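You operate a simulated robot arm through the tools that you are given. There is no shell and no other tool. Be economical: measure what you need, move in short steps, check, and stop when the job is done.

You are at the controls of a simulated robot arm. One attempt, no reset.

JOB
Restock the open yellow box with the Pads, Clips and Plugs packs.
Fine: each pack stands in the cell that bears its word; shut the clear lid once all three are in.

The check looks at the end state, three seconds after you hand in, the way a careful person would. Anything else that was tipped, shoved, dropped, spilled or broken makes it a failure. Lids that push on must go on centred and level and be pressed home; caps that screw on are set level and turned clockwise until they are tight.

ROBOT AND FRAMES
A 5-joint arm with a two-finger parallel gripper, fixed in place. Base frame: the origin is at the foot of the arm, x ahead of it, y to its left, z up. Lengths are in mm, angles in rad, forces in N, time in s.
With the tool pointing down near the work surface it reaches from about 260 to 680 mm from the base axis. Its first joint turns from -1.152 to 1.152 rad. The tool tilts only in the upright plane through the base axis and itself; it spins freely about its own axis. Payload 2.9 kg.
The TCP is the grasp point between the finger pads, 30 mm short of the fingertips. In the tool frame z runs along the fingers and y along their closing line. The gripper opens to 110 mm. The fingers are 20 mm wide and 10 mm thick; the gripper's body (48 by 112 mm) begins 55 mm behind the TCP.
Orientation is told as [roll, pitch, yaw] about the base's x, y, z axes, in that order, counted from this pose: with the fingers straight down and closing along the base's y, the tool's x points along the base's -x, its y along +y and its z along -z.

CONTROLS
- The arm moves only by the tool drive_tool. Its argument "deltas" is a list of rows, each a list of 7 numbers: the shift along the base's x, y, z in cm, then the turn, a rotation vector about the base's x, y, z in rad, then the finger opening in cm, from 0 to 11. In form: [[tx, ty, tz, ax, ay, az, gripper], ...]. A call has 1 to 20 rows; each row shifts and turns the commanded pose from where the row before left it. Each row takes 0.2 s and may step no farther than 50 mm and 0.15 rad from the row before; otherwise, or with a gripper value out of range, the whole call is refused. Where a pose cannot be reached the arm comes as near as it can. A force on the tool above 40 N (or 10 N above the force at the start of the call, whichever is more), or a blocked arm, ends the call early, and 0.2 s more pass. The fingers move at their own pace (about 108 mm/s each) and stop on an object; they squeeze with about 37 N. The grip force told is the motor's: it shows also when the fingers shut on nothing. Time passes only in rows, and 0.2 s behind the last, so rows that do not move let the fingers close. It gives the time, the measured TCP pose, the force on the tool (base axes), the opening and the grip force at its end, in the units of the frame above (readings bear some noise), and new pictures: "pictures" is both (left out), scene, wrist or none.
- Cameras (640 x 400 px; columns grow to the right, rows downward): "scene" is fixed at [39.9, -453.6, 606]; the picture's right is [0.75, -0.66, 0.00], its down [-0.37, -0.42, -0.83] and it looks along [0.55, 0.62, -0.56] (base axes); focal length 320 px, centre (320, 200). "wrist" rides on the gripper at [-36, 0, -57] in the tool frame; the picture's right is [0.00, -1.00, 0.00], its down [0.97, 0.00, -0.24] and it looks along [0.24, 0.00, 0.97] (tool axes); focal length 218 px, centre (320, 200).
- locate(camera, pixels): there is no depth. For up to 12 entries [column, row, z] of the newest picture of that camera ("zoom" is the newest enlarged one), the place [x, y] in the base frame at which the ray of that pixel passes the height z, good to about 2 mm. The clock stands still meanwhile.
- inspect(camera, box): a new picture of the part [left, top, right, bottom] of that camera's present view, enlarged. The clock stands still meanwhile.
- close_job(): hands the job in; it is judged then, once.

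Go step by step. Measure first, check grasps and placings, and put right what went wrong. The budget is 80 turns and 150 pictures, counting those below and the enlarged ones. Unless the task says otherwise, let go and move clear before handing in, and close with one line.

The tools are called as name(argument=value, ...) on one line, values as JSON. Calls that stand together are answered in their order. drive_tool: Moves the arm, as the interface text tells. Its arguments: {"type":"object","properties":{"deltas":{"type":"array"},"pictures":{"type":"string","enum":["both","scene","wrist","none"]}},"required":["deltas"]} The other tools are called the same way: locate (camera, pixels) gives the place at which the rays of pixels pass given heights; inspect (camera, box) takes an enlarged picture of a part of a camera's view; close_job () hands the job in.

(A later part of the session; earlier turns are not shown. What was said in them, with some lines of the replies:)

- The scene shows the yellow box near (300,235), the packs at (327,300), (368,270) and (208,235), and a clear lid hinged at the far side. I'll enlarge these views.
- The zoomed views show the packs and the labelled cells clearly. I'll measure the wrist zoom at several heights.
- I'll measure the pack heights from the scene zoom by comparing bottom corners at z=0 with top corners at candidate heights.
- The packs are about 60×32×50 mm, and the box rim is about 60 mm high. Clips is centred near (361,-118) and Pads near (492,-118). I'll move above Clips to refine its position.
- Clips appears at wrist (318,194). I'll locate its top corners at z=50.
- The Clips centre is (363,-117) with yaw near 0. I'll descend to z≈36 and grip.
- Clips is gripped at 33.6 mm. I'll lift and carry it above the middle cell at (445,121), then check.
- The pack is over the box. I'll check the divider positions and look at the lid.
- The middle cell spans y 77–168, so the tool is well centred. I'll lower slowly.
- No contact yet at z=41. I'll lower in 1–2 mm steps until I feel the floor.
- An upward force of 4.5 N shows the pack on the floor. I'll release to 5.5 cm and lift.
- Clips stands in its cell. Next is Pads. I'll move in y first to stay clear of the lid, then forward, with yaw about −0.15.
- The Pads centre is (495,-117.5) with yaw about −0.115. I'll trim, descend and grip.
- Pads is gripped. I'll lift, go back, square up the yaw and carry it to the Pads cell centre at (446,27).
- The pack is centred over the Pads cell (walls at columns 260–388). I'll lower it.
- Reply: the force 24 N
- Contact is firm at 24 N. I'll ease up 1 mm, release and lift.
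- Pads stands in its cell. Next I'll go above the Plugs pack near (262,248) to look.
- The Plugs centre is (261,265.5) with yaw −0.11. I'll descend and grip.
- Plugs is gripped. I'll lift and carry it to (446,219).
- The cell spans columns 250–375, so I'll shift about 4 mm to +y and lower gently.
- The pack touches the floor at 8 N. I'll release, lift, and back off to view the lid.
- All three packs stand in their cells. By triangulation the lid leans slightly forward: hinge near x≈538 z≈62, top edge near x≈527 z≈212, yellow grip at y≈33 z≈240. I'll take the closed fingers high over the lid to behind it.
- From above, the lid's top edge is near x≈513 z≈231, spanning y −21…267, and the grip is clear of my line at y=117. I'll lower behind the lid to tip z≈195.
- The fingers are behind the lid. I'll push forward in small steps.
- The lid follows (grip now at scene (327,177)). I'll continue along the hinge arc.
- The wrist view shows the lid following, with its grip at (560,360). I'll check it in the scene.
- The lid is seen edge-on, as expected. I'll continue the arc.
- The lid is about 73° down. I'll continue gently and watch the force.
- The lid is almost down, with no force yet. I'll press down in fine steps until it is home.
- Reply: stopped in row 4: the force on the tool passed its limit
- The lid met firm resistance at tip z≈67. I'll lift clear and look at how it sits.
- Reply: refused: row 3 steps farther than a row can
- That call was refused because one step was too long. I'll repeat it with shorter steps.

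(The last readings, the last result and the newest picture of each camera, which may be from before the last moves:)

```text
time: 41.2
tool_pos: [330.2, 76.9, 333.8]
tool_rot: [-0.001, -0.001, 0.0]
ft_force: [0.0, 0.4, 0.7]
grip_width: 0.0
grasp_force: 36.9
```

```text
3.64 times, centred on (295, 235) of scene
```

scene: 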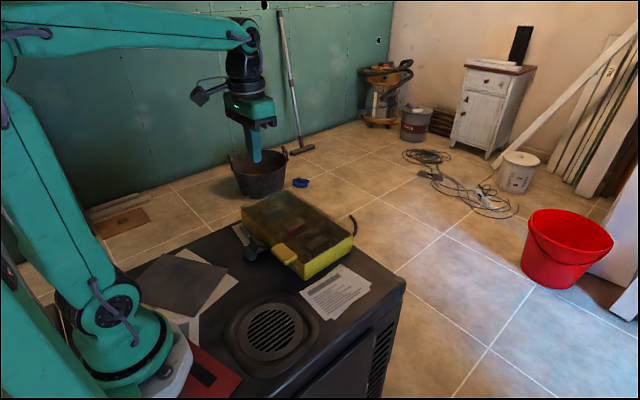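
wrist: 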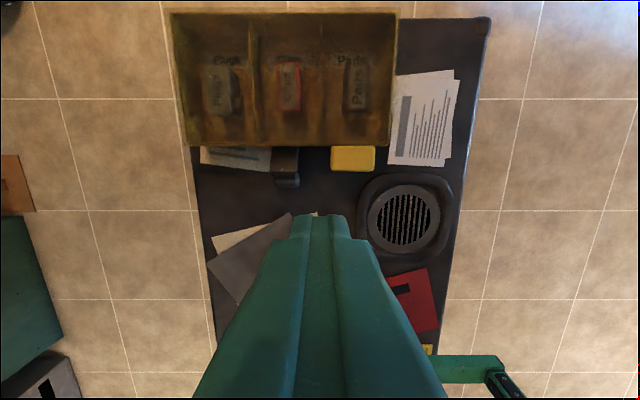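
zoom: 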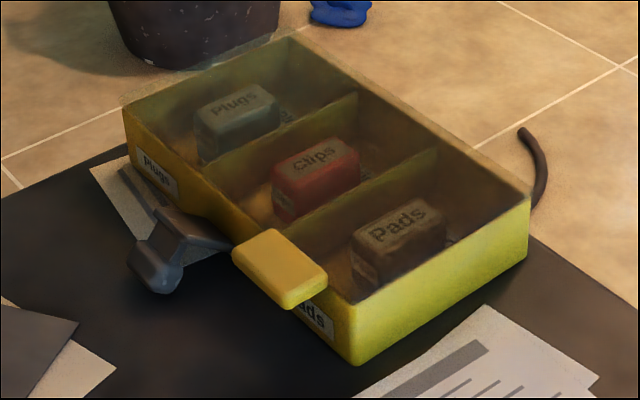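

The lid lies on the box and the box corner at scene (304.6,280) has not moved. I'll take one closer look for a gap along the front rim.

inspect(camera="scene", box=[235, 195, 315, 285])

inspect(camera="scene", box=[290, 220, 362, 285])

```text
4.44 times, centred on (275, 240) of scene
```

zoom: 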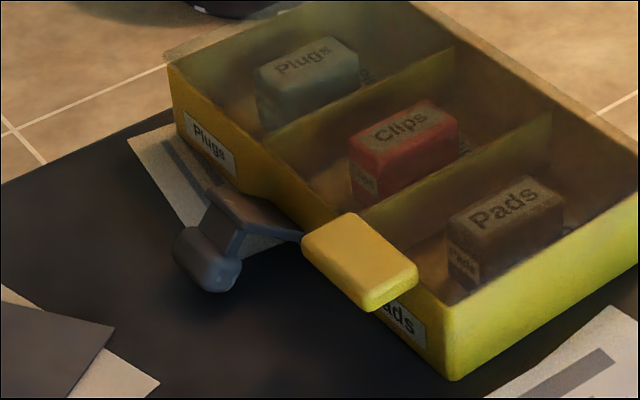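

```text
6.15 times, centred on (326, 252) of scene
```

zoom: 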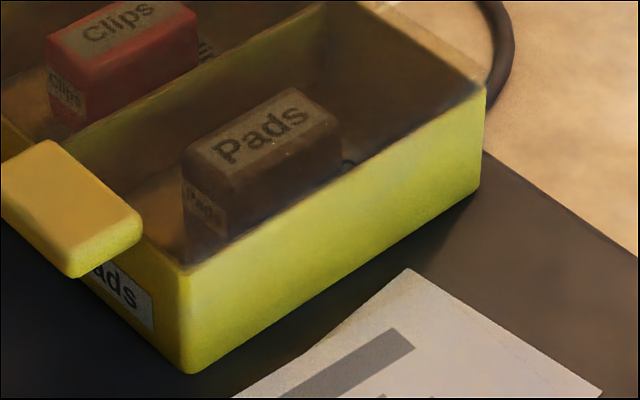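

The lid edge coincides with the rim. To be sure it is pressed home, I'll press once more near the front edge at mid-width.

drive_tool(deltas=[[1.8, 1.5, -4, 0, 0, 0, 0], [1.8, 1.5, -4, 0, 0, 0, 0], [1.8, 1.5, -4, 0, 0, 0, 0], [0, 0, -4, 0, 0, 0, 0], [0, 0, -4, 0, 0, 0, 0], [0, 0, -2.5, 0, 0, 0, 0], [0, 0, -0.5, 0, 0, 0, 0], [0, 0, -0.2, 0, 0, 0, 0], [0, 0, -0.2, 0, 0, 0, 0], [0, 0, -0.2, 0, 0, 0, 0], [0, 0, -0.2, 0, 0, 0, 0]], pictures="none")

```text
time: 43.6
tool_pos: [383.1, 124.0, 98.4]
tool_rot: [0.001, -0.002, 0.0]
ft_force: [0.2, 0.2, 0.3]
grip_width: 0.0
grasp_force: 36.6
```

drive_tool(deltas=[[0, 0, -0.1, 0, 0, 0, 0], [0, 0, -0.1, 0, 0, 0, 0], [0, 0, -0.1, 0, 0, 0, 0], [0, 0, -0.1, 0, 0, 0, 0], [0, 0, 0, 0, 0, 0, 0]], pictures="none")

```text
time: 44.7
tool_pos: [383.1, 122.0, 96.9]
tool_rot: [0.0, -0.004, -0.004]
ft_force: [-7.0, -1.8, 18.7]
grip_width: 0.0
grasp_force: 36.9
stopped in row 5: the force on the tool passed its limit (the readings are from after the stop); the commanded pose is now the measured one
```

The lid is rigid at tip z≈67, the same as before, so it sits home on the rim. I'll lift clear and do a final check.

drive_tool(deltas=[[0, 0, 2, 0, 0, 0, 0], [0, 0, 4, 0, 0, 0, 0], [0, 0, 4, 0, 0, 0, 0], [-2, 0, 4, 0, 0, 0, 0], [-2, 0, 4, 0, 0, 0, 0], [0, 0, 4, 0, 0, 0, 0], [0, 0, 0, 0, 0, 0, 0]])

```text
time: 46.3
tool_pos: [346.0, 123.4, 318.5]
tool_rot: [0.0, -0.002, -0.001]
ft_force: [0.2, 0.1, -0.5]
grip_width: 0.0
grasp_force: 36.8
```

scene: 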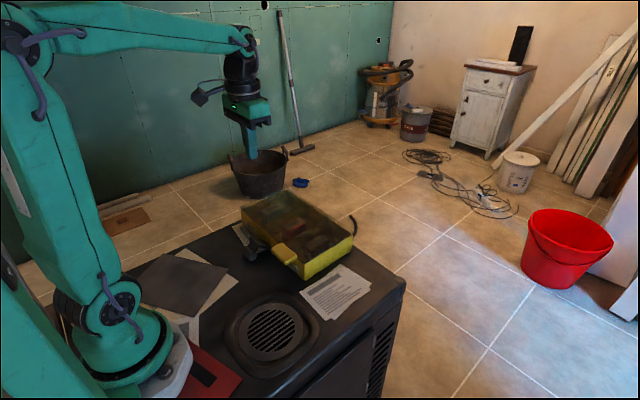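
wrist: 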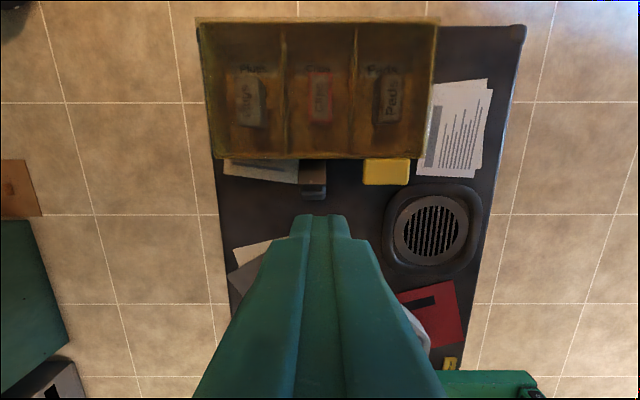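

The lid is shut and the three packs stand in their cells; nothing else has moved and the arm is clear, so I'm handing in.

close_job()

```text
The job is handed in.
```

The Pads, Clips and Plugs packs each stand in the cell with their word, the clear lid is shut and pressed home, and the arm is clear of the box.
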